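You operate a simulated robot arm through the tools that you are given. There is no shell and no other tool.

The job below is to be done with a simulated robot arm. You get a single attempt, and the scene is never put back.

Task
Put things in order on the top of the wide trestle. At the end: the gold spacer block stands where the blue grease brush stood; the blue grease brush stands where the yellow grease brush stood; the yellow grease brush stands where the new cover stood; the new cover from the top of the wide trestle is on the brown top board; whatever was shut is shut again. Leave all else as you found it, and nothing knocked over.

It is judged by the outcome, as a careful person would: the job done as asked, and still so three seconds after it is handed in. It fails if anything else is knocked over, pushed out of place, dropped, spilled or broken. Lids that push on must go on centred and level and be pressed home; caps that screw on are set level and turned clockwise until they are tight.

Robot
A 6-joint arm with a two-finger gripper, fixed in place. Base frame: the origin is at the foot of the arm, x ahead of it, y to its left, z up; the work surface is at about z = 820. Readings come in mm, rad, newtons and seconds.
With the tool pointing down near the work surface it reaches from about 120 to 680 mm from the base axis. Its first joint turns from -1.152 to 1.152 rad. Payload 2.45 kg.
Tool frame: the origin (TCP) lies between the finger pads and is the grasp point; the fingertips stand 30 mm ahead of it; z points along the fingers, y is the line along which they close. The gripper opens to 106 mm. The gripper's body begins 79 mm behind the TCP.
Orientation is that of the tool frame in the base frame, as a unit quaternion [x, y, z, w]. With the fingers straight down and closing along the base's y, the tool's x points along the base's -x, its y along +y and its z along -z.

Tools
- The arm moves only by the tool arm_command. Its argument "motion" is a list of rows, each a list of 2 entries, a list of its own where there are three numbers: the shift along the tool's x, y, z in units of 25 mm (1.0 is 25 mm), then the turn, a rotation vector about the tool's x, y, z in units of 4 degrees (1.0 is 4 degrees). In form: [[[x, y, z], [wx, wy, wz]], ...]. A call has 1 to 20 rows; each row shifts and turns the commanded pose from where the row before left it, along the tool's axes as they then stand. "grip" is the finger opening in mm, from 0 to 106, set as the call begins (left out, the last holds). A call with a number of a shift or a turn outside -1 to 1 is refused whole. Each row takes 0.2 s and may step no farther than 50 mm and 0.15 rad from the row before; otherwise, or with a gripper value out of range, the whole call is refused. Where a pose cannot be reached the arm comes as near as it can. A force on the tool above 40 N (or 10 N above the force at the start of the call, whichever is more), or a blocked arm, ends the call early, and 0.2 s more pass. The fingers move at their own pace (about 153 mm/s each) and stop on an object; they squeeze with about 39 N. The grip force told is the motor's: it shows also when the fingers shut on nothing. Time passes only in rows, and 0.2 s behind the last, so rows that do not move let the fingers close. It gives the time, the measured TCP pose, the force on the tool (base axes), the opening and the grip force at its end, in the units of the frame above (readings bear some noise), with the torque about the TCP (base axes, N m) and any sound that the robot's microphone picked up.
- Cameras (640 x 400 px; columns grow to the right, rows downward): "scene" is fixed at [57.3, 433.6, 1378.9]; the picture's right is [-0.61, -0.79, 0.00], its down [-0.64, 0.49, -0.60] and it looks along [0.48, -0.36, -0.80] (base axes); focal length 297 px, centre (320, 200). "wrist" rides on the gripper at [76, -2, -106] in the tool frame; the picture's right is [0.02, 1.00, 0.00], its down [-0.78, 0.02, -0.62] and it looks along [-0.62, 0.01, 0.78] (tool axes); focal length 247 px, centre (320, 200). There is no depth. A picture from a camera that has moved, and an enlarged one, comes with that camera's place and axes in the base frame and with its lens.
- camera(camera): a new picture of that camera. No time passes.
- zoom(camera, box): a new picture of the part [left, top, right, bottom] of that camera's present view, enlarged. No time passes.
- sign_off(): hands the job in; it is judged then, once.

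Places have to be worked out from the pictures, the camera data and where the tool is seen. Open the gripper and draw the arm clear of the work before you hand the job in, unless the task says otherwise.

The tools are called after ">>>" by a JSON object that holds its "api" and its "payload". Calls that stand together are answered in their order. arm_command: Moves the arm, as the interface text tells. Its arguments: {"type":"object","properties":{"motion":{"type":"array"},"grip":{"type":"number"}},"required":["motion"]} The other tools are called the same way: camera (camera) takes a picture; zoom (camera, box) takes an enlarged picture of a part of a camera's view; sign_off () hands the job in.

At the start:

```text
time_s: 0.0
tool_pos: [266.6, 298.3, 1147.9]
orientation: [0.0, 1.0, 0.001, 0.0]
contact_force: [0.6, -0.6, -0.4]
torque: [0.02, -0.02, -0.02]
grip_width: 106.1
grip_force: 0.0
```

scene: 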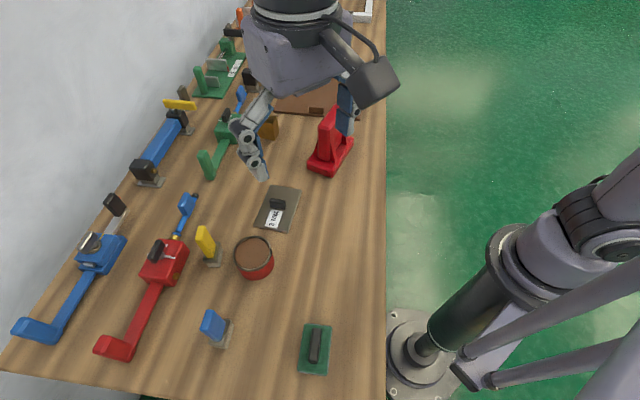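
wrist: 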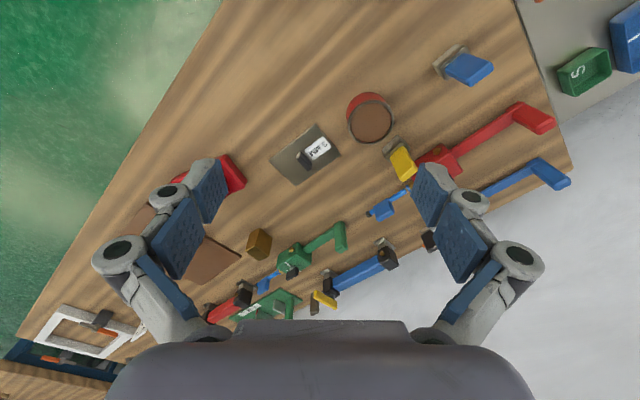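

I start by looking closer at the bench, to tell the objects apart.

>>> {"api": "zoom", "payload": {"camera": "scene", "box": [160, 160, 360, 285]}}

>>> {"api": "zoom", "payload": {"camera": "scene", "box": [160, 0, 400, 150]}}

>>> {"api": "zoom", "payload": {"camera": "scene", "box": [0, 180, 240, 330]}}

>>> {"api": "zoom", "payload": {"camera": "scene", "box": [180, 250, 400, 388]}}

>>> {"api": "zoom", "payload": {"camera": "wrist", "box": [240, 60, 440, 185]}}

>>> {"api": "zoom", "payload": {"camera": "wrist", "box": [200, 180, 440, 330]}}

>>> {"api": "zoom", "payload": {"camera": "wrist", "box": [0, 230, 240, 400]}}

>>> {"api": "zoom", "payload": {"camera": "wrist", "box": [420, 0, 640, 140]}}

```text
3.20 times, centred on (260, 222) of scene
camera zoom: at [57.3, 433.6, 1378.9], right [-0.61, -0.79, 0.0], down [-0.64, 0.49, -0.6], along [0.48, -0.36, -0.8], focal length 949 px, centre (512, 128)
```

zoom: 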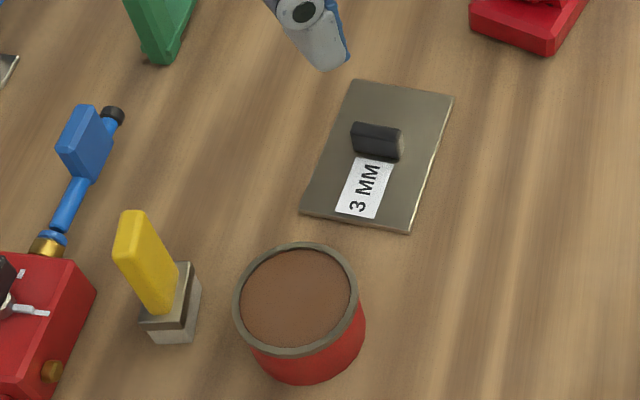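

```text
2.67 times, centred on (280, 75) of scene
camera zoom: at [57.3, 433.6, 1378.9], right [-0.61, -0.79, 0.0], down [-0.64, 0.49, -0.6], along [0.48, -0.36, -0.8], focal length 791 px, centre (427, 533)
```

zoom: 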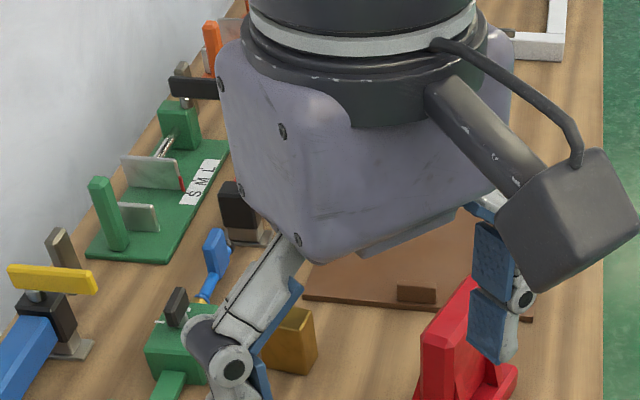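

```text
2.67 times, centred on (120, 255) of scene
camera zoom: at [57.3, 433.6, 1378.9], right [-0.61, -0.79, 0.0], down [-0.64, 0.49, -0.6], along [0.48, -0.36, -0.8], focal length 791 px, centre (853, 53)
```

zoom: 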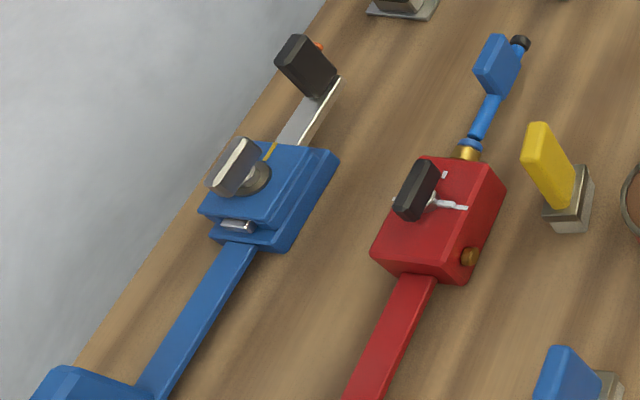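

```text
2.90 times, centred on (290, 319) of scene
camera zoom: at [57.3, 433.6, 1378.9], right [-0.61, -0.79, 0.0], down [-0.64, 0.49, -0.6], along [0.48, -0.36, -0.8], focal length 860 px, centre (407, -145)
```

zoom: 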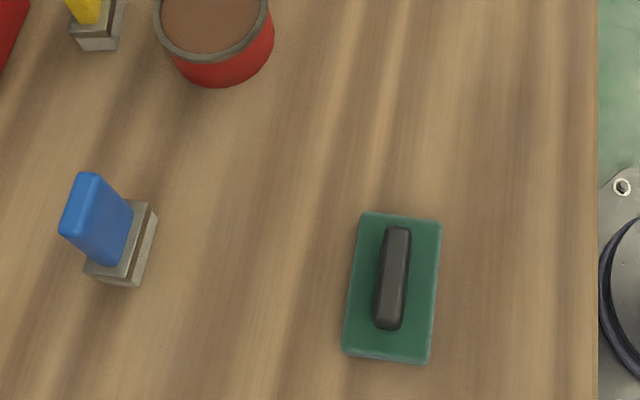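

```text
3.20 times, centred on (340, 122) of wrist
camera zoom: at [190.5, 296.7, 1254.0], right [-0.02, 1.0, 0.0], down [0.78, 0.02, 0.62], along [0.62, 0.01, -0.78], focal length 790 px, centre (256, 448)
```

zoom: 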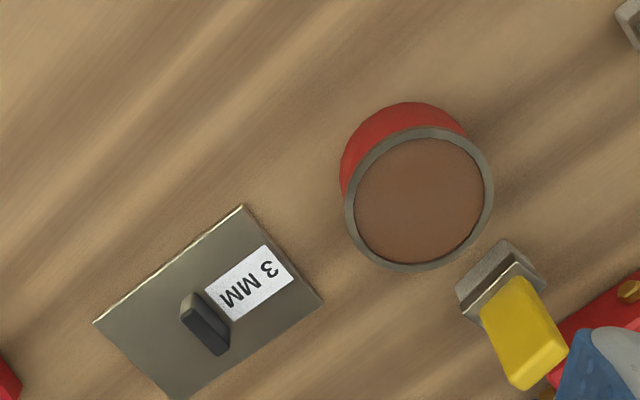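

```text
2.67 times, centred on (320, 255) of wrist
camera zoom: at [190.5, 296.7, 1254.0], right [-0.02, 1.0, 0.0], down [0.78, 0.02, 0.62], along [0.62, 0.01, -0.78], focal length 659 px, centre (320, 53)
```

zoom: 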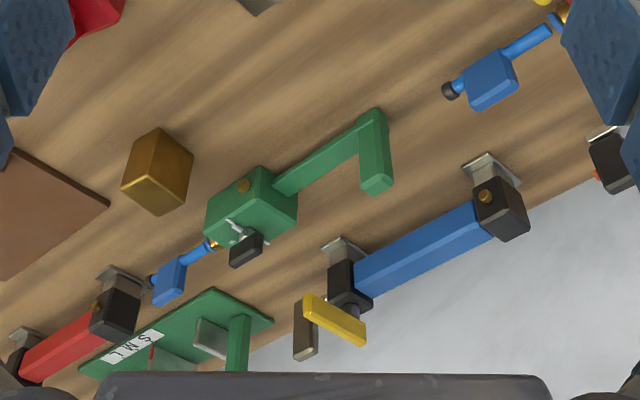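

```text
2.35 times, centred on (120, 315) of wrist
camera zoom: at [190.5, 296.7, 1254.0], right [-0.02, 1.0, 0.0], down [0.78, 0.02, 0.62], along [0.62, 0.01, -0.78], focal length 581 px, centre (791, -71)
```

zoom: 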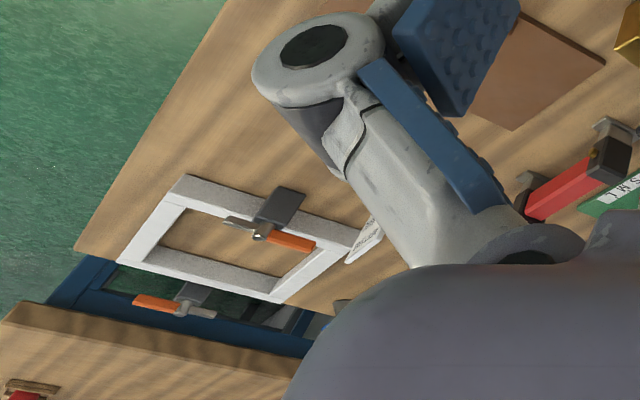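

```text
2.86 times, centred on (530, 70) of wrist
camera zoom: at [190.5, 296.7, 1254.0], right [-0.02, 1.0, 0.0], down [0.78, 0.02, 0.62], along [0.62, 0.01, -0.78], focal length 706 px, centre (-280, 571)
```

zoom: 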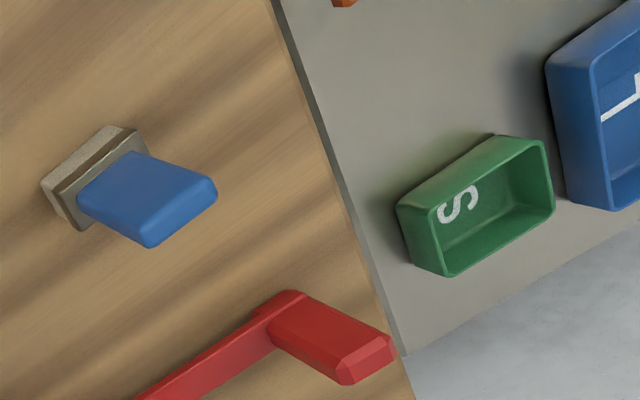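

The arm hides part of the bench, so I swing it towards y≈0 at the same height to see everything.

>>> {"api": "arm_command", "payload": {"motion": [[[0, -1, 0], [0, 0, 0]], [[0, -1, 0], [0, 0, 0]], [[0, -1, 0], [0, 0, 0]], [[0, -1, 0], [0, 0, 0]], [[0, -1, 0], [0, 0, 0]], [[0, -1, 0], [0, 0, 0]], [[0, -1, 0], [0, 0, 0]], [[0, -1, 0], [0, 0, 0]], [[0, -1, 0], [0, 0, 0]], [[0, -1, 0], [0, 0, 0]], [[0, -1, 0], [0, 0, 0]], [[0, -1, 0], [0, 0, 0]]]}}

>>> {"api": "camera", "payload": {"camera": "scene"}}

>>> {"api": "camera", "payload": {"camera": "wrist"}}

```text
time_s: 2.6
tool_pos: [267.4, -1.6, 1147.9]
orientation: [0.001, 1.0, 0.001, 0.001]
contact_force: [0.2, 0.2, 0.3]
torque: [0.02, 0.03, -0.03]
grip_width: 105.9
grip_force: 0.2
```

```text
taken
```

scene: 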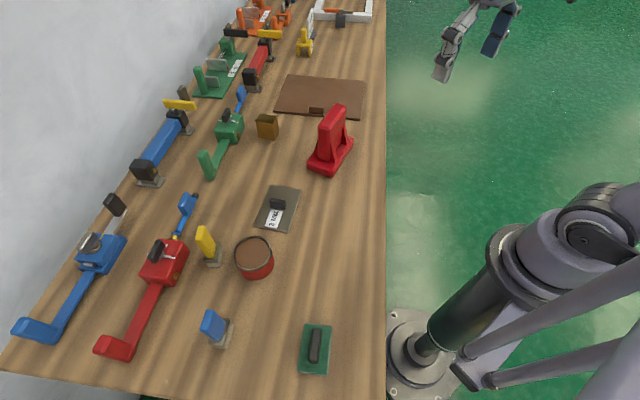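

```text
taken
camera wrist: at [192.1, -3.4, 1253.4], right [-0.02, 1.0, 0.0], down [0.78, 0.02, 0.62], along [0.62, 0.01, -0.78], focal length 247 px, centre (320, 200)
```

wrist: 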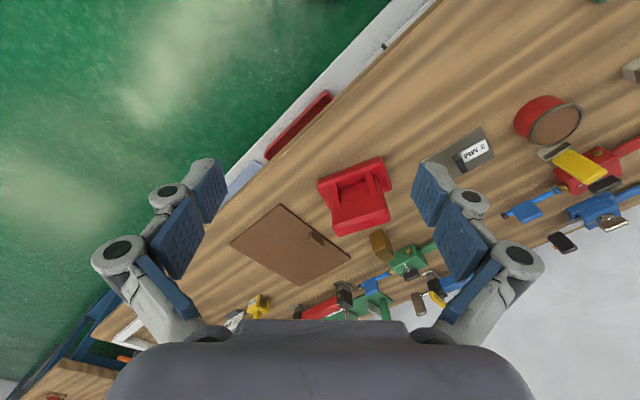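

>>> {"api": "zoom", "payload": {"camera": "scene", "box": [180, 0, 400, 138]}}

>>> {"api": "zoom", "payload": {"camera": "scene", "box": [190, 70, 390, 195]}}

>>> {"api": "zoom", "payload": {"camera": "wrist", "box": [180, 80, 420, 320]}}

>>> {"api": "zoom", "payload": {"camera": "wrist", "box": [200, 220, 440, 330]}}

```text
2.90 times, centred on (290, 69) of scene
camera zoom: at [57.3, 433.6, 1378.9], right [-0.61, -0.79, 0.0], down [-0.64, 0.49, -0.6], along [0.48, -0.36, -0.8], focal length 860 px, centre (407, 580)
```

zoom: 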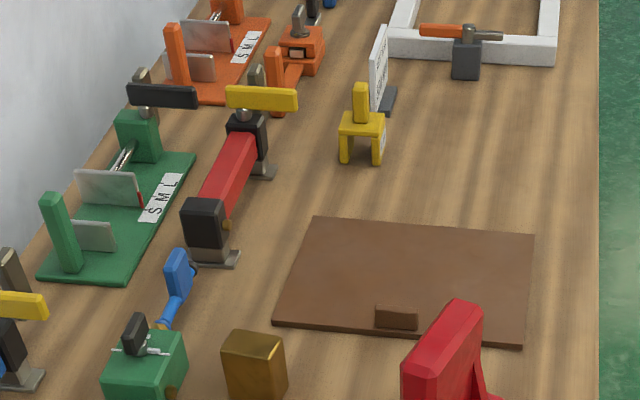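

```text
3.20 times, centred on (290, 132) of scene
camera zoom: at [57.3, 433.6, 1378.9], right [-0.61, -0.79, 0.0], down [-0.64, 0.49, -0.6], along [0.48, -0.36, -0.8], focal length 949 px, centre (416, 416)
```

zoom: 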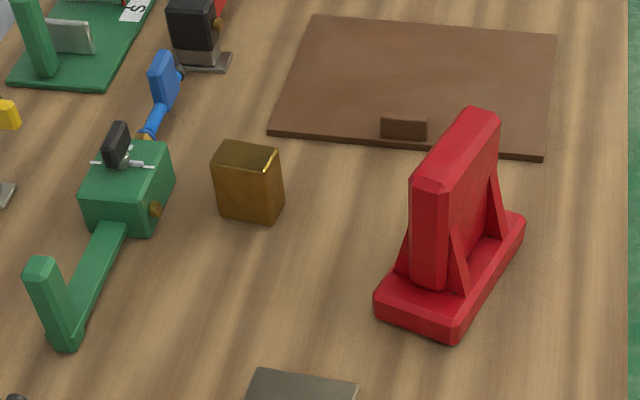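

```text
1.67 times, centred on (300, 200) of wrist
camera zoom: at [192.1, -3.4, 1253.4], right [-0.02, 1.0, 0.0], down [0.78, 0.02, 0.62], along [0.62, 0.01, -0.78], focal length 412 px, centre (353, 200)
```

zoom: 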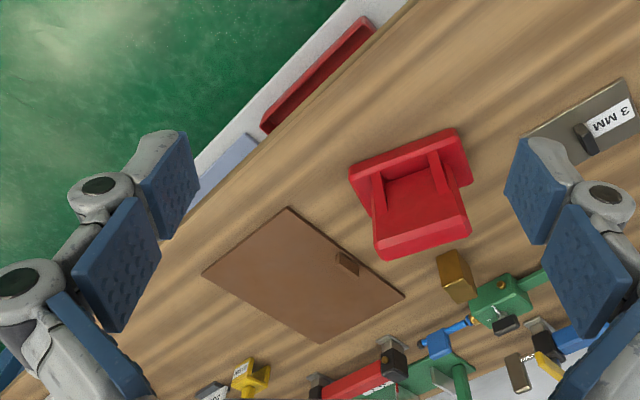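

```text
2.67 times, centred on (320, 275) of wrist
camera zoom: at [192.1, -3.4, 1253.4], right [-0.02, 1.0, 0.0], down [0.78, 0.02, 0.62], along [0.62, 0.01, -0.78], focal length 659 px, centre (320, 0)
```

zoom: 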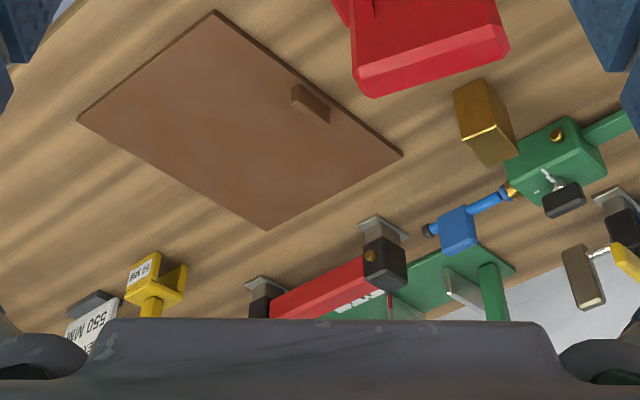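

The bench holds many things; I still need to know which plate is the "new cover" and whether there are look-alikes elsewhere. I turn the wrist to look towards +y.

>>> {"api": "arm_command", "payload": {"motion": [[[0, 0, 0], [0, 0, -1]], [[0, 0, 0], [0, 0, -1]], [[0, 0, 0], [0, 0, -1]], [[0, 0, 0], [0, 0, -1]], [[0, 0, 0], [0, 0, -1]], [[0, 0, 0], [0, 0, -1]], [[0, 0, 0], [0, 0, -1]], [[0, 0, 0], [0, 0, -1]], [[0, 0, 0], [0, 0, -1]], [[0, 0, 0], [0, 0, -1]], [[0, 0, 0], [0, 0, -1]], [[0, 0, 0], [0, 0, -1]], [[0, 0, 0], [0, 0, -1]], [[0, 0, 0], [0, 0, -1]], [[0, 0, 0], [0, 0, -1]], [[0, 0, 0], [0, 0, -1]], [[0, 0, 0], [0, 0, -1]], [[0, 0, 0], [0, 0, -1]], [[0, 0, 0], [0, 0, -1]], [[0, 0, 0], [0, 0, -1]]]}}

>>> {"api": "camera", "payload": {"camera": "wrist"}}

```text
time_s: 6.8
tool_pos: [266.2, -1.2, 1146.9]
orientation: [-0.643, 0.766, 0.0, 0.001]
contact_force: [-0.4, 0.0, -0.1]
torque: [0.01, -0.01, 0.02]
grip_width: 106.2
grip_force: 0.1
```

```text
taken
camera wrist: at [255.6, -77.2, 1253.7], right [-0.99, 0.15, 0.0], down [0.12, 0.77, 0.62], along [0.1, 0.62, -0.78], focal length 247 px, centre (320, 200)
```

wrist: 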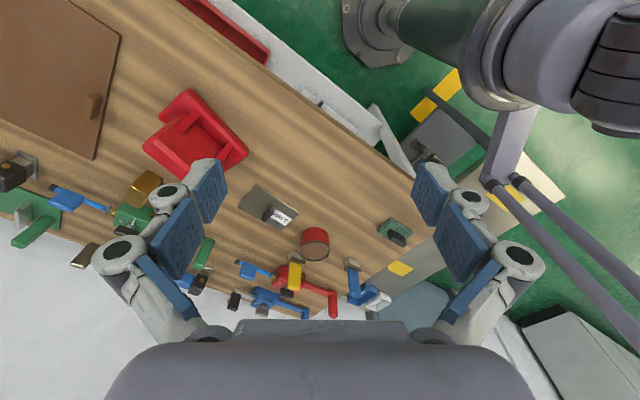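

There are lower surfaces beside the bench, so I zoom in on those and on the plates.

>>> {"api": "zoom", "payload": {"camera": "wrist", "box": [340, 60, 600, 222]}}

>>> {"api": "zoom", "payload": {"camera": "wrist", "box": [220, 160, 440, 330]}}

>>> {"api": "zoom", "payload": {"camera": "wrist", "box": [0, 0, 240, 160]}}

>>> {"api": "zoom", "payload": {"camera": "wrist", "box": [440, 220, 640, 360]}}

>>> {"api": "zoom", "payload": {"camera": "scene", "box": [380, 0, 640, 200]}}

```text
2.46 times, centred on (470, 141) of wrist
camera zoom: at [255.6, -77.2, 1253.7], right [-0.99, 0.15, 0.0], down [0.12, 0.77, 0.62], along [0.1, 0.62, -0.78], focal length 608 px, centre (-49, 345)
```

zoom: 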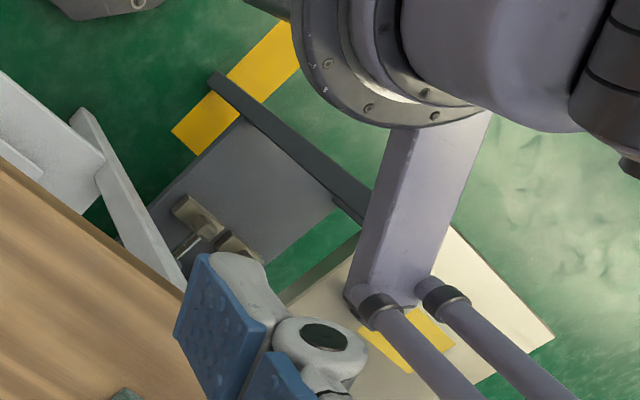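

```text
2.35 times, centred on (330, 245) of wrist
camera zoom: at [255.6, -77.2, 1253.7], right [-0.99, 0.15, 0.0], down [0.12, 0.77, 0.62], along [0.1, 0.62, -0.78], focal length 581 px, centre (296, 94)
```

zoom: 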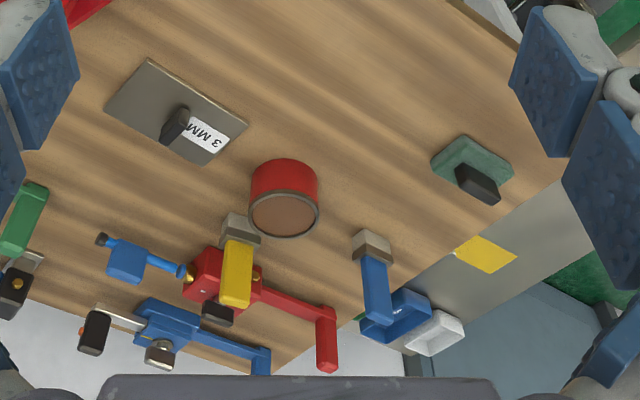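

```text
2.50 times, centred on (120, 80) of wrist
camera zoom: at [255.6, -77.2, 1253.7], right [-0.99, 0.15, 0.0], down [0.12, 0.77, 0.62], along [0.1, 0.62, -0.78], focal length 617 px, centre (820, 500)
```

zoom: 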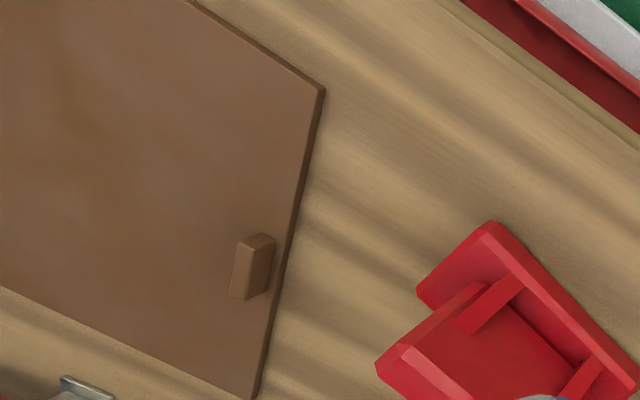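

```text
2.86 times, centred on (540, 290) of wrist
camera zoom: at [255.6, -77.2, 1253.7], right [-0.99, 0.15, 0.0], down [0.12, 0.77, 0.62], along [0.1, 0.62, -0.78], focal length 706 px, centre (-309, -57)
```

zoom: 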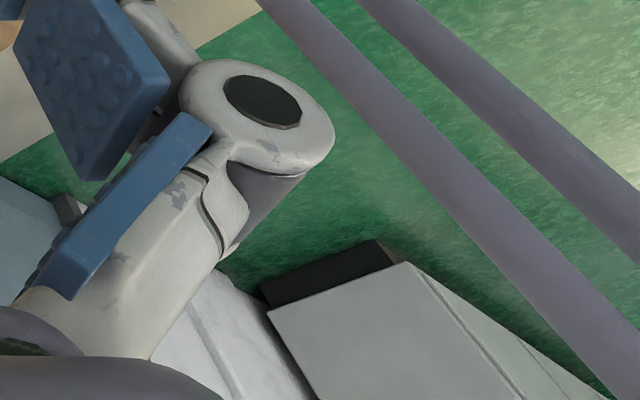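

```text
2.00 times, centred on (510, 100) of scene
camera zoom: at [57.3, 433.6, 1378.9], right [-0.61, -0.79, 0.0], down [-0.64, 0.49, -0.6], along [0.48, -0.36, -0.8], focal length 593 px, centre (-60, 400)
```

zoom: 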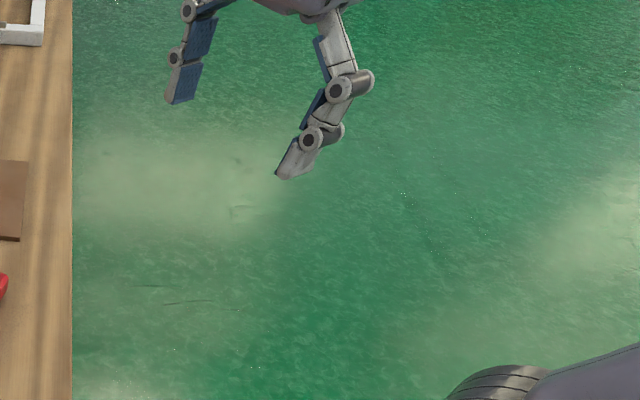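

I turn the wrist back to look along the bench towards its far end, to read the signs and see the second table.

>>> {"api": "arm_command", "payload": {"motion": [[[0, 0, 0], [0, 0, 1]], [[0, 0, 0], [0, 0, 1]], [[0, 0, 0], [0, 0, 1]], [[0, 0, 0], [0, 0, 1]], [[0, 0, 0], [0, 0, 1]], [[0, 0, 0], [0, 0, 1]], [[0, 0, 0], [0, 0, 1]], [[0, 0, 0], [0, 0, 1]], [[0, 0, 0], [0, 0, 1]], [[0, 0, 0], [0, 0, 1]], [[0, 0, 0], [0, 0, 1]], [[0, 0, 0], [0, 0, 1]], [[0, 0, 0], [0, 0, 1]], [[0, 0, 0], [0, 0, 1]], [[0, 0, 0], [0, 0, 1]], [[0, 0, 0], [0, 0, 1]], [[0, 0, 0], [0, 0, 1]], [[0, 0, 0], [0, 0, 1]], [[0, 0, 0], [0, 0, 1]], [[0, 0, 0], [0, 0, 1]]]}}

>>> {"api": "arm_command", "payload": {"motion": [[[-1, -0.6, 0], [0, 0.6, 0]], [[-1, -0.6, 0], [0, 0.6, 0]], [[-1, -0.6, 0], [0, 0.6, 0]], [[-1, -0.6, 0], [0, 0.6, 0]], [[-1, -0.6, 0], [0, 0.6, 0]], [[0, -1, 0], [0, 0.6, 0]], [[0, -1, 0], [0, 0.6, 0]], [[0, -1, 0], [0, 0.6, 0]], [[0, -1, 0], [0, 0.6, 0]]]}}

>>> {"api": "camera", "payload": {"camera": "wrist"}}

```text
time_s: 11.0
tool_pos: [267.9, -0.4, 1147.8]
orientation: [0.001, 1.0, 0.0, 0.002]
contact_force: [0.3, 0.4, 0.1]
torque: [-0.03, -0.01, -0.03]
grip_width: 106.0
grip_force: 0.0
```

```text
time_s: 13.0
tool_pos: [389.5, -176.4, 1138.1]
orientation: [0.0, 0.982, 0.0, -0.188]
contact_force: [-0.1, -0.6, -0.3]
torque: [0.01, 0.02, -0.05]
grip_width: 106.0
grip_force: 0.0
```

```text
taken
camera wrist: at [358.3, -178.5, 1262.6], right [-0.02, 1.0, 0.01], down [0.96, 0.02, 0.29], along [0.29, 0.02, -0.96], focal length 247 px, centre (320, 200)
```

wrist: 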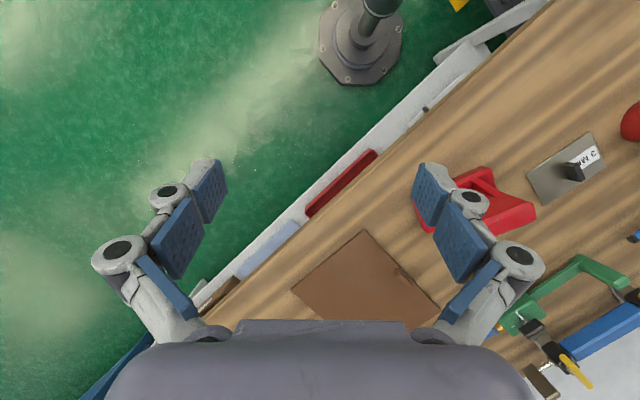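

The tilt went the wrong way; I tilt back so the wrist camera looks farther ahead.

>>> {"api": "arm_command", "payload": {"motion": [[[0, 0, 0], [0, -1, 0]], [[0, 0, 0], [0, -1, 0]], [[0, 0, 0], [0, -1, 0]], [[0, 0, 0], [0, -1, 0]], [[0, 0, 0], [0, -1, 0]], [[0, 0, 0], [0, -1, 0]], [[0, 0, 0], [0, -1, 0]], [[0, 0, 0], [0, -1, 0]], [[0, 0, 0], [0, -1, 0]], [[0, 0, 0], [0, -1, 0]], [[0, 0, 0], [0, -1, 0]], [[0, 0, 0], [0, -1, 0]]]}}

>>> {"api": "camera", "payload": {"camera": "wrist"}}

```text
time_s: 15.6
tool_pos: [391.2, -177.7, 1137.0]
orientation: [0.0, 0.973, 0.0, 0.23]
contact_force: [-0.8, 0.4, -0.5]
torque: [0.03, -0.02, -0.01]
grip_width: 106.1
grip_force: 0.0
```

```text
taken
camera wrist: at [275.5, -178.5, 1197.6], right [-0.02, 1.0, -0.01], down [0.42, 0.02, 0.91], along [0.91, 0.01, -0.42], focal length 247 px, centre (320, 200)
```

wrist: 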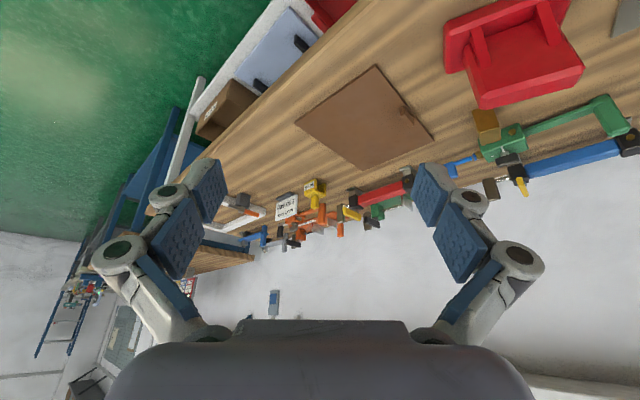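

>>> {"api": "zoom", "payload": {"camera": "wrist", "box": [210, 160, 430, 298]}}

>>> {"api": "zoom", "payload": {"camera": "wrist", "box": [190, 0, 430, 150]}}

>>> {"api": "zoom", "payload": {"camera": "wrist", "box": [0, 220, 220, 358]}}

>>> {"api": "zoom", "payload": {"camera": "wrist", "box": [260, 160, 350, 230]}}

```text
2.90 times, centred on (320, 229) of wrist
camera zoom: at [275.5, -178.5, 1197.6], right [-0.02, 1.0, -0.01], down [0.42, 0.02, 0.91], along [0.91, 0.01, -0.42], focal length 716 px, centre (320, 116)
```

zoom: 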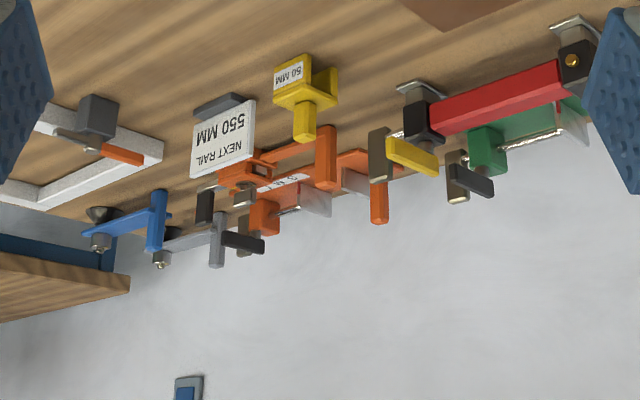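

```text
2.67 times, centred on (310, 75) of wrist
camera zoom: at [275.5, -178.5, 1197.6], right [-0.02, 1.0, -0.01], down [0.42, 0.02, 0.91], along [0.91, 0.01, -0.42], focal length 659 px, centre (347, 533)
```

zoom: 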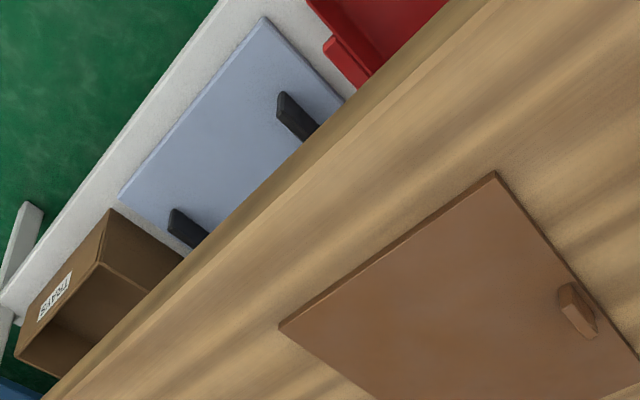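

```text
2.90 times, centred on (110, 289) of wrist
camera zoom: at [275.5, -178.5, 1197.6], right [-0.02, 1.0, -0.01], down [0.42, 0.02, 0.91], along [0.91, 0.01, -0.42], focal length 716 px, centre (929, -58)
```

zoom: 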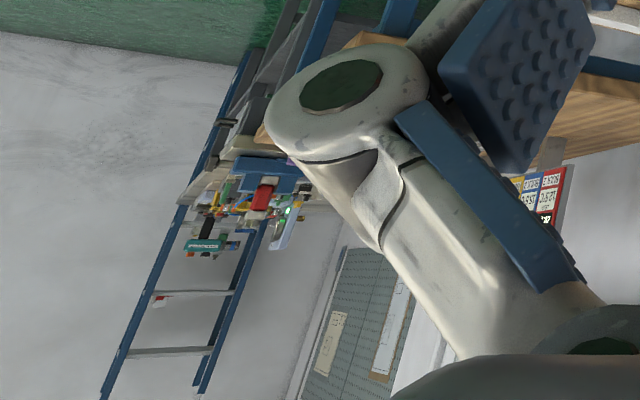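

```text
5.71 times, centred on (305, 195) of wrist
camera zoom: at [275.5, -178.5, 1197.6], right [-0.02, 1.0, -0.01], down [0.42, 0.02, 0.91], along [0.91, 0.01, -0.42], focal length 1411 px, centre (406, 229)
```

zoom: 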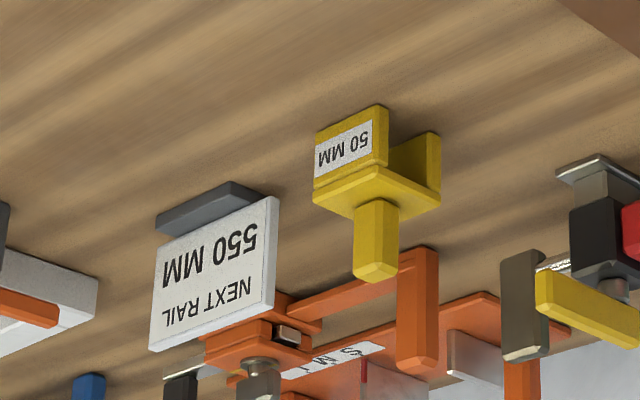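

The signs speak of rails and millimetres; the plates decide which one is the cover. I level the tool and move in for a close look at the 3 MM plate.

>>> {"api": "arm_command", "payload": {"motion": [[[0, 0, 0], [0, 1, 0]], [[0, 0, 0], [0, 1, 0]], [[0, 0, 0], [0, 1, 0]], [[0, 0, 0], [0, 1, 0]], [[0, 0, 0], [0, 1, 0]], [[0, 0, 0], [0, 1, 0]], [[0, 0, 0], [0, 0.6, 0]], [[1, 1, 0], [0, 0, 0]], [[1, 1, 0], [0, 0, 0]], [[1, 1, 0], [0, 0, 0]], [[1, 1, 0], [0, 0, 0]], [[0, 1, 0], [0, 0, 0]], [[0, 1, 0], [0, 0, 0]], [[0, 1, 0], [0, 0, 0]], [[0, 1, 0], [0, 0, 0]], [[0, 1, 0], [0, 0, 0]], [[0, 1, 0], [0, 0, 0]], [[0, 1, 0], [0, 0, 0]], [[0, 1, 0], [0, 0, 0]], [[0, 1, 0], [0, 0, 0]]]}}

>>> {"api": "arm_command", "payload": {"motion": [[[0, 1, 1], [0, 0, 0]], [[0, 1, 1], [0, 0, 0]], [[0, 1, 1], [0, 0, 0]], [[0, 1, 1], [0, 0, 0]]]}}

>>> {"api": "camera", "payload": {"camera": "wrist"}}

```text
time_s: 19.8
tool_pos: [292.9, 150.8, 1137.3]
orientation: [0.001, 1.0, 0.001, 0.001]
contact_force: [0.5, 0.3, -0.6]
torque: [-0.03, -0.01, -0.02]
grip_width: 105.9
grip_force: 0.2
```

```text
time_s: 20.8
tool_pos: [291.0, 249.6, 1038.0]
orientation: [0.001, 1.0, 0.001, 0.001]
contact_force: [-0.3, -0.4, -0.9]
torque: [-0.01, 0.02, 0.0]
grip_width: 105.8
grip_force: 0.1
```

```text
taken
camera wrist: at [214.0, 248.1, 1143.2], right [-0.02, 1.0, 0.0], down [0.78, 0.02, 0.62], along [0.62, 0.01, -0.78], focal length 247 px, centre (320, 200)
```

wrist: 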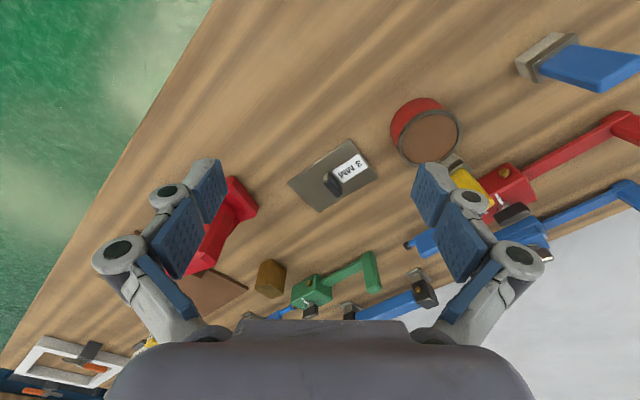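

>>> {"api": "zoom", "payload": {"camera": "wrist", "box": [270, 80, 480, 220]}}

>>> {"api": "zoom", "payload": {"camera": "wrist", "box": [380, 150, 580, 275]}}

>>> {"api": "zoom", "payload": {"camera": "wrist", "box": [200, 230, 440, 325]}}

>>> {"api": "zoom", "payload": {"camera": "scene", "box": [280, 310, 350, 390]}}

```text
2.86 times, centred on (375, 150) of wrist
camera zoom: at [214.0, 248.1, 1143.2], right [-0.02, 1.0, 0.0], down [0.78, 0.02, 0.62], along [0.62, 0.01, -0.78], focal length 706 px, centre (163, 343)
```

zoom: 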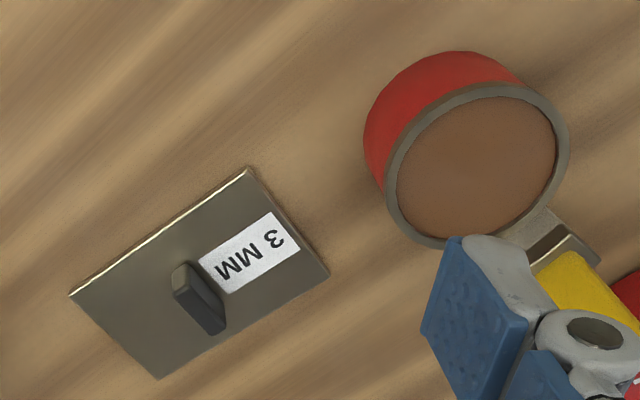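

```text
3.20 times, centred on (480, 212) of wrist
camera zoom: at [214.0, 248.1, 1143.2], right [-0.02, 1.0, 0.0], down [0.78, 0.02, 0.62], along [0.62, 0.01, -0.78], focal length 790 px, centre (-192, 160)
```

zoom: 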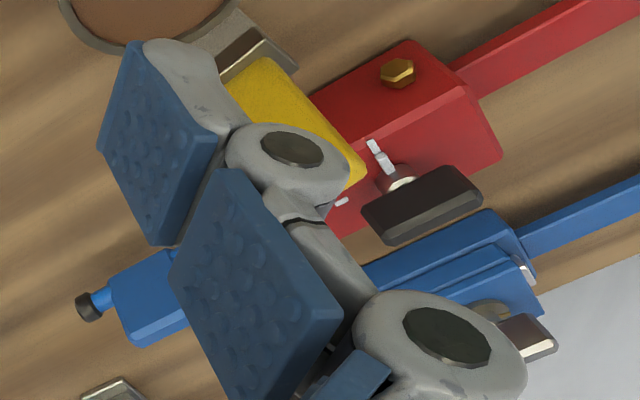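

```text
2.67 times, centred on (320, 278) of wrist
camera zoom: at [214.0, 248.1, 1143.2], right [-0.02, 1.0, 0.0], down [0.78, 0.02, 0.62], along [0.62, 0.01, -0.78], focal length 659 px, centre (320, -7)
```

zoom: 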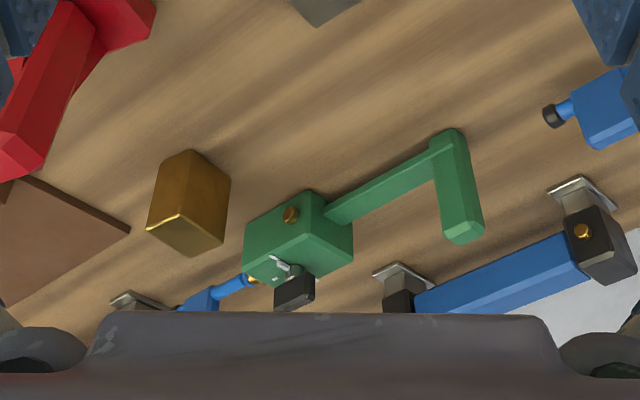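

```text
5.00 times, centred on (315, 350) of scene
camera zoom: at [57.3, 433.6, 1378.9], right [-0.61, -0.79, 0.0], down [-0.64, 0.49, -0.6], along [0.48, -0.36, -0.8], focal length 1483 px, centre (345, -550)
```

zoom: 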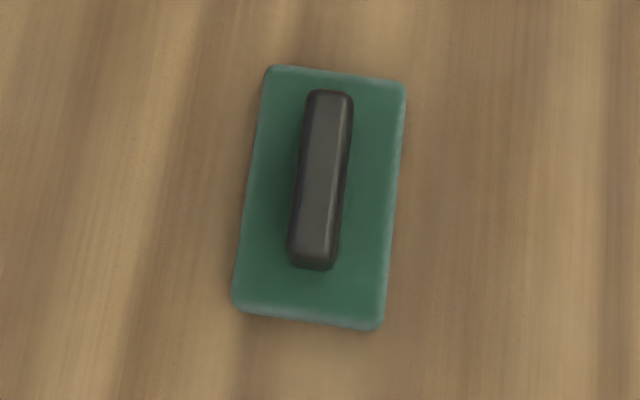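

Next a close look at the green plate and the surfaces beyond the bench's near end: I shift towards the base and turn the camera to +y.

>>> {"api": "arm_command", "payload": {"motion": [[[1, -0.4, -1], [0, 0, 0]], [[1, -0.4, 0], [0, 0, 0]], [[1, -0.4, 0], [0, 0, 0]], [[1, -0.4, 0], [0, 0, 0]], [[1, -0.4, 0], [0, 0, 0]]]}}

>>> {"api": "arm_command", "payload": {"motion": [[[0, 0, 0], [0, 0, -1]], [[0, 0, 0], [0, 0, -1]], [[0, 0, 0], [0, 0, -1]], [[0, 0, 0], [0, 0, -1]], [[0, 0, 0], [0, 0, -1]], [[0, 0, 0], [0, 0, -1]], [[0, 0, 0], [0, 0, -1]], [[0, 0, 0], [0, 0, -1]], [[0, 0, 0], [0, 0, -1]], [[0, 0, 0], [0, 0, -1]], [[0, 0, 0], [0, 0, -1]], [[0, 0, 0], [0, 0, -1]], [[0, 0, 0], [0, 0, -1]], [[0, 0, 0], [0, 0, -1]], [[0, 0, 0], [0, 0, -1]], [[0, 0, 0], [0, 0, -1]], [[0, 0, 0], [0, 0, -1]], [[0, 0, 0], [0, 0, -1]], [[0, 0, 0], [0, 0, -1]], [[0, 0, 0], [0, 0, -1]]]}}

>>> {"api": "camera", "payload": {"camera": "wrist"}}

```text
time_s: 22.0
tool_pos: [166.7, 199.5, 1062.5]
orientation: [0.0, 1.0, 0.0, 0.001]
contact_force: [-0.6, -0.3, 1.0]
torque: [-0.01, -0.02, -0.03]
grip_width: 106.0
grip_force: 0.1
```

```text
time_s: 26.2
tool_pos: [166.3, 198.8, 1062.9]
orientation: [-0.643, 0.766, -0.001, 0.001]
contact_force: [-0.7, 0.3, -0.2]
torque: [-0.02, 0.0, -0.01]
grip_width: 106.2
grip_force: 0.0
```

```text
taken
camera wrist: at [154.5, 123.0, 1168.1], right [-0.99, 0.15, 0.0], down [0.12, 0.77, 0.62], along [0.1, 0.62, -0.78], focal length 247 px, centre (320, 200)
```

wrist: 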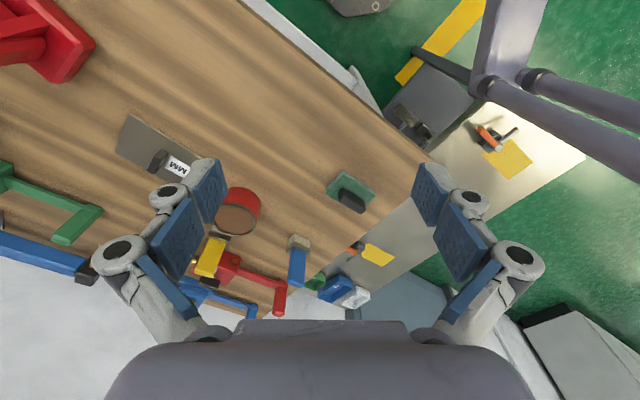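

>>> {"api": "zoom", "payload": {"camera": "wrist", "box": [310, 60, 590, 300]}}

>>> {"api": "zoom", "payload": {"camera": "wrist", "box": [270, 150, 430, 320]}}

>>> {"api": "zoom", "payload": {"camera": "wrist", "box": [180, 160, 340, 320]}}

>>> {"api": "zoom", "payload": {"camera": "wrist", "box": [370, 60, 460, 150]}}

```text
1.67 times, centred on (450, 180) of wrist
camera zoom: at [154.5, 123.0, 1168.1], right [-0.99, 0.15, 0.0], down [0.12, 0.77, 0.62], along [0.1, 0.62, -0.78], focal length 412 px, centre (103, 233)
```

zoom: 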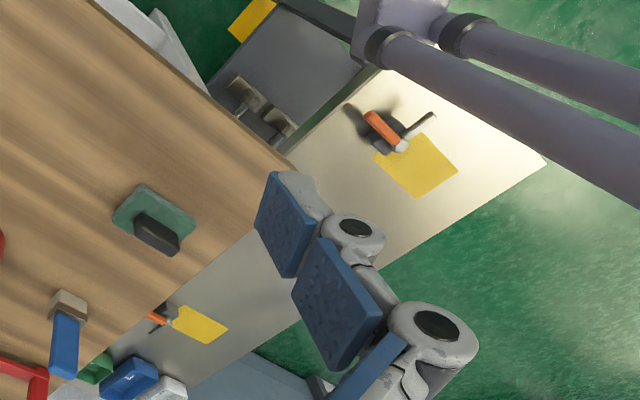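

```text
2.35 times, centred on (350, 235) of wrist
camera zoom: at [154.5, 123.0, 1168.1], right [-0.99, 0.15, 0.0], down [0.12, 0.77, 0.62], along [0.1, 0.62, -0.78], focal length 581 px, centre (249, 118)
```

zoom: 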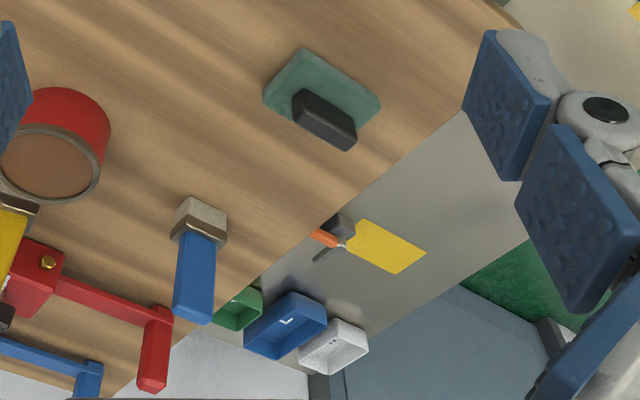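

```text
2.50 times, centred on (260, 240) of wrist
camera zoom: at [154.5, 123.0, 1168.1], right [-0.99, 0.15, 0.0], down [0.12, 0.77, 0.62], along [0.1, 0.62, -0.78], focal length 617 px, centre (470, 100)
```

zoom: 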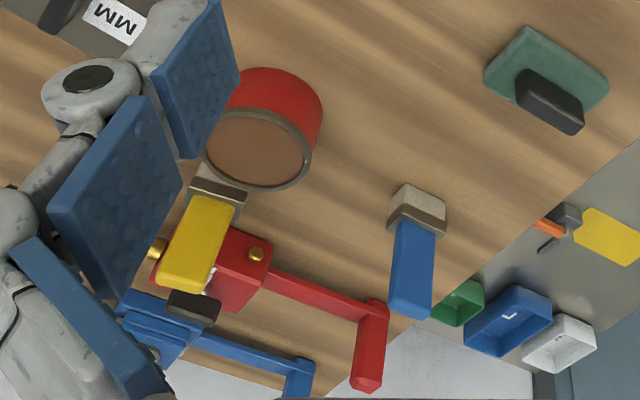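

```text
4.44 times, centred on (415, 105) of wrist
camera zoom: at [154.5, 123.0, 1168.1], right [-0.99, 0.15, 0.0], down [0.12, 0.77, 0.62], along [0.1, 0.62, -0.78], focal length 1098 px, centre (-102, 622)
```

zoom: 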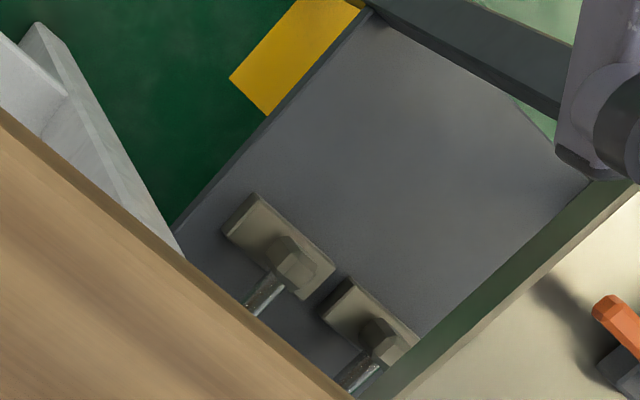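

The green item reads as a scrub pad with a handle; the brushes are confirmed. I now look at the shelf under the bench from the robot's side.

>>> {"api": "arm_command", "payload": {"motion": [[[0, 0, 0], [0, 0, 1]], [[0, 0, 0], [0, 0, 1]], [[0, 0, 0], [0, 0, 1]], [[0, 0, 0], [0, 0, 1]], [[0, 0, 0], [0, 0, 1]], [[0, 0, 0], [0, 0, 1]], [[0, 0, 0], [0, 0, 1]], [[0, 0, 0], [0, 0, 1]], [[0, 0, 0], [0, 0, 1]]]}}

>>> {"api": "arm_command", "payload": {"motion": [[[0.5, -1, 0], [0, 0, 0]], [[0.5, -1, 0], [0, 0, 0]], [[0.5, -1, 0], [0, 0, 0]], [[0.5, -1, 0], [0, 0, 0]], [[0.5, -1, 0], [0, 0, 0]], [[0.5, -1, 0], [0, 0, 0]], [[0.5, -1, 0], [0, 0, 0]], [[0.5, -1, 0], [0, 0, 0]], [[0.5, -1, 0], [0, 0, 0]], [[0.5, -1, 0], [0, 0, 0]], [[0.5, -1, 0], [0, 0, 0]], [[0.5, -1, 0], [0, 0, 0]], [[0.5, -1, 0], [0, 0, 0]], [[0.5, -1, 0], [0, 0, 0]]]}}

>>> {"api": "camera", "payload": {"camera": "wrist"}}

```text
time_s: 28.2
tool_pos: [166.9, 198.3, 1061.7]
orientation: [-0.373, 0.928, 0.001, 0.001]
contact_force: [-0.1, -0.9, 0.2]
torque: [0.02, -0.03, 0.02]
grip_width: 106.1
grip_force: 0.1
```

```text
time_s: 31.2
tool_pos: [283.8, -174.2, 1061.9]
orientation: [-0.375, 0.927, 0.001, 0.0]
contact_force: [0.1, 0.2, 0.3]
torque: [-0.01, -0.01, 0.04]
grip_width: 106.1
grip_force: 0.3
```

```text
taken
camera wrist: at [229.7, -228.5, 1167.6], right [-0.71, 0.7, 0.0], down [0.55, 0.56, 0.62], along [0.44, 0.44, -0.78], focal length 247 px, centre (320, 200)
```

wrist: 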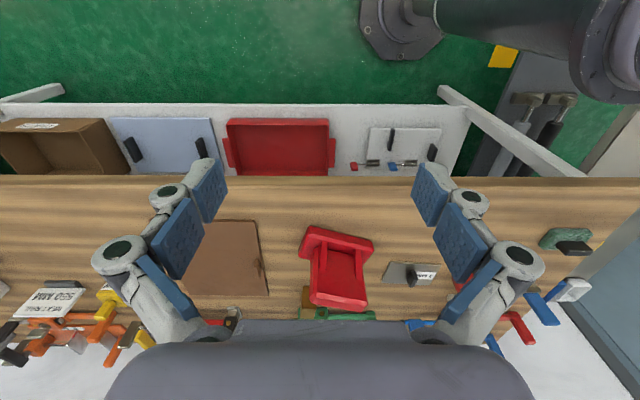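

>>> {"api": "zoom", "payload": {"camera": "wrist", "box": [0, 90, 220, 228]}}

>>> {"api": "zoom", "payload": {"camera": "wrist", "box": [220, 90, 460, 240]}}

>>> {"api": "zoom", "payload": {"camera": "wrist", "box": [340, 110, 450, 180]}}

>>> {"api": "zoom", "payload": {"camera": "wrist", "box": [170, 210, 290, 320]}}

```text
2.90 times, centred on (110, 159) of wrist
camera zoom: at [229.7, -228.5, 1167.6], right [-0.71, 0.7, 0.0], down [0.55, 0.56, 0.62], along [0.44, 0.44, -0.78], focal length 716 px, centre (929, 319)
```

zoom: 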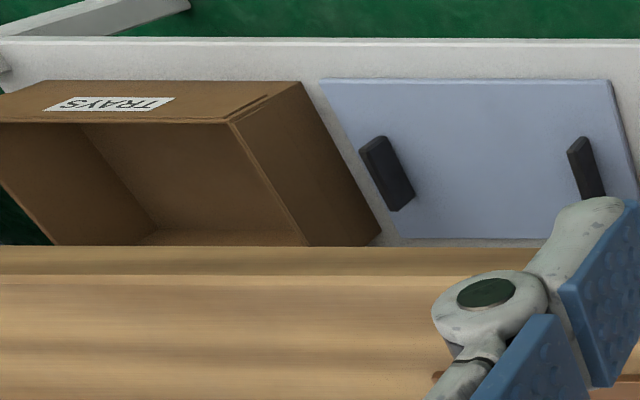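

```text
2.67 times, centred on (340, 165) of wrist
camera zoom: at [229.7, -228.5, 1167.6], right [-0.71, 0.7, 0.0], down [0.55, 0.56, 0.62], along [0.44, 0.44, -0.78], focal length 659 px, centre (267, 293)
```

zoom: 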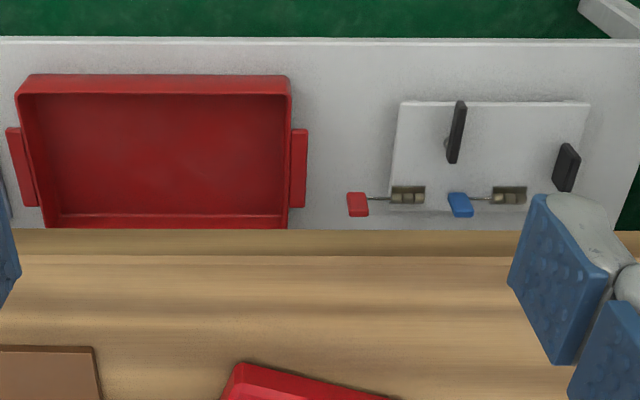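

```text
5.71 times, centred on (395, 145) of wrist
camera zoom: at [229.7, -228.5, 1167.6], right [-0.71, 0.7, 0.0], down [0.55, 0.56, 0.62], along [0.44, 0.44, -0.78], focal length 1411 px, centre (-109, 514)
```

zoom: 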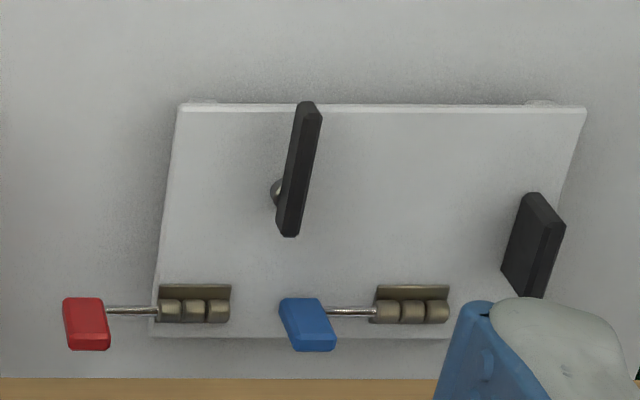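

```text
3.64 times, centred on (230, 265) of wrist
camera zoom: at [229.7, -228.5, 1167.6], right [-0.71, 0.7, 0.0], down [0.55, 0.56, 0.62], along [0.44, 0.44, -0.78], focal length 898 px, centre (647, -36)
```

zoom: 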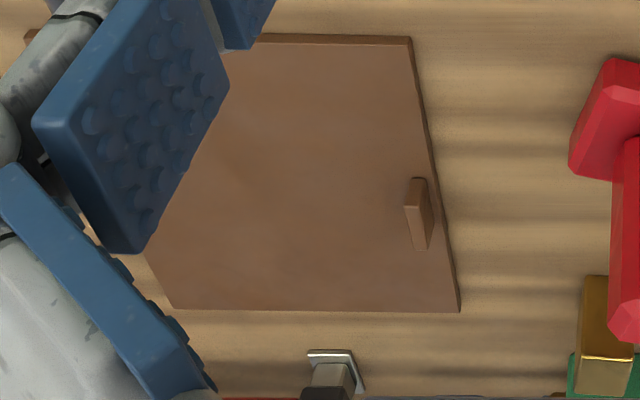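

The lower shelf shows no look-alike of either plate. I check whether the green pad's place is even within the arm's reach by moving above it, at a safe height.

>>> {"api": "arm_command", "payload": {"motion": [[[-0.564, 0.998, 0], [0, 0, 0]], [[-0.564, 0.998, 0], [0, 0, 0]], [[-0.564, 0.998, 0], [0, 0, 0]], [[-0.564, 0.998, 0], [0, 0, 0]], [[-0.564, 0.998, 0], [0, 0, 0]], [[-0.564, 0.998, 0], [0, 0, 0]], [[-0.564, 0.998, 0], [0, 0, 0]], [[-0.564, 0.998, 0], [0, 0, 0]], [[-0.564, 0.998, 0], [0, 0, 0]], [[-0.564, 0.998, 0], [0, 0, 0]], [[-0.564, 0.998, 0], [0, 0, 0]], [[-0.564, 0.998, 0], [0, 0, 0]], [[-0.564, 0.998, 0], [0, 0, 0]], [[-0.564, 0.998, 0], [0, 0, 0]], [[-0.564, 0.998, 0], [0, 0, 0]], [[-0.564, 0.998, 0], [0, 0, 0]], [[-0.564, 0.998, 0], [0, 0, 0]], [[-0.564, 0.998, 0], [0, 0, 0]], [[-0.564, 0.998, 0], [0, 0, 0]], [[-0.564, 0.998, 0], [0, 0, 0]]]}}

>>> {"api": "arm_command", "payload": {"motion": [[[0, 0, 0], [0, 0, 0]], [[0, 0, 0], [0, 0, 0]]]}}

>>> {"api": "camera", "payload": {"camera": "scene"}}

>>> {"api": "camera", "payload": {"camera": "wrist"}}

```text
time_s: 35.4
tool_pos: [176.4, 358.3, 1061.4]
orientation: [-0.374, 0.927, 0.001, 0.0]
contact_force: [0.4, 0.5, -0.1]
torque: [-0.04, -0.03, -0.02]
grip_width: 106.0
grip_force: 0.0
out of reach, approached as far as the arm can: row 18, 19, 20
```

```text
time_s: 36.0
tool_pos: [177.8, 357.1, 1061.9]
orientation: [-0.375, 0.927, 0.002, 0.0]
contact_force: [-0.6, 0.0, -0.1]
torque: [0.0, 0.01, 0.02]
grip_width: 106.1
grip_force: 0.0
```

```text
taken
```

scene: 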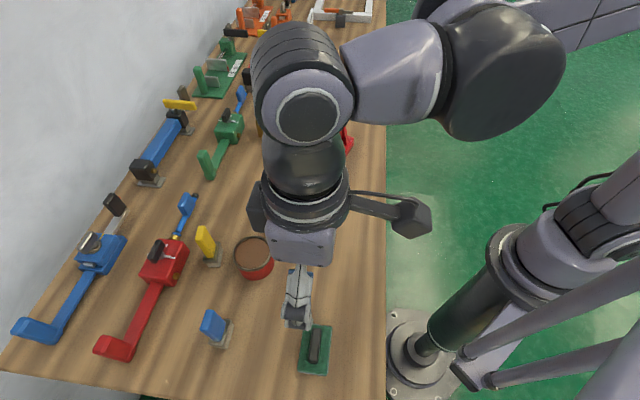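

```text
taken
camera wrist: at [124.1, 303.5, 1167.5], right [-0.71, 0.7, 0.0], down [0.55, 0.56, 0.62], along [0.44, 0.44, -0.78], focal length 247 px, centre (320, 200)
```

wrist: 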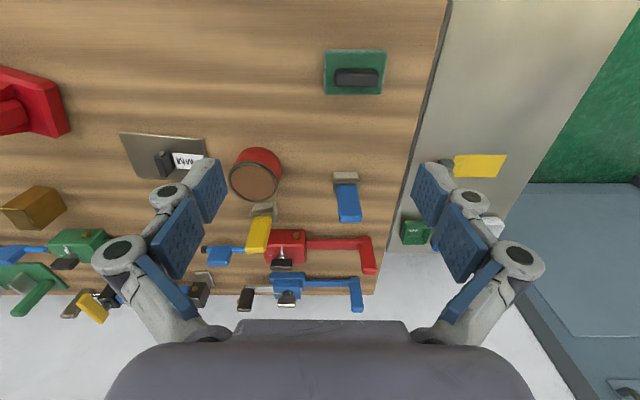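

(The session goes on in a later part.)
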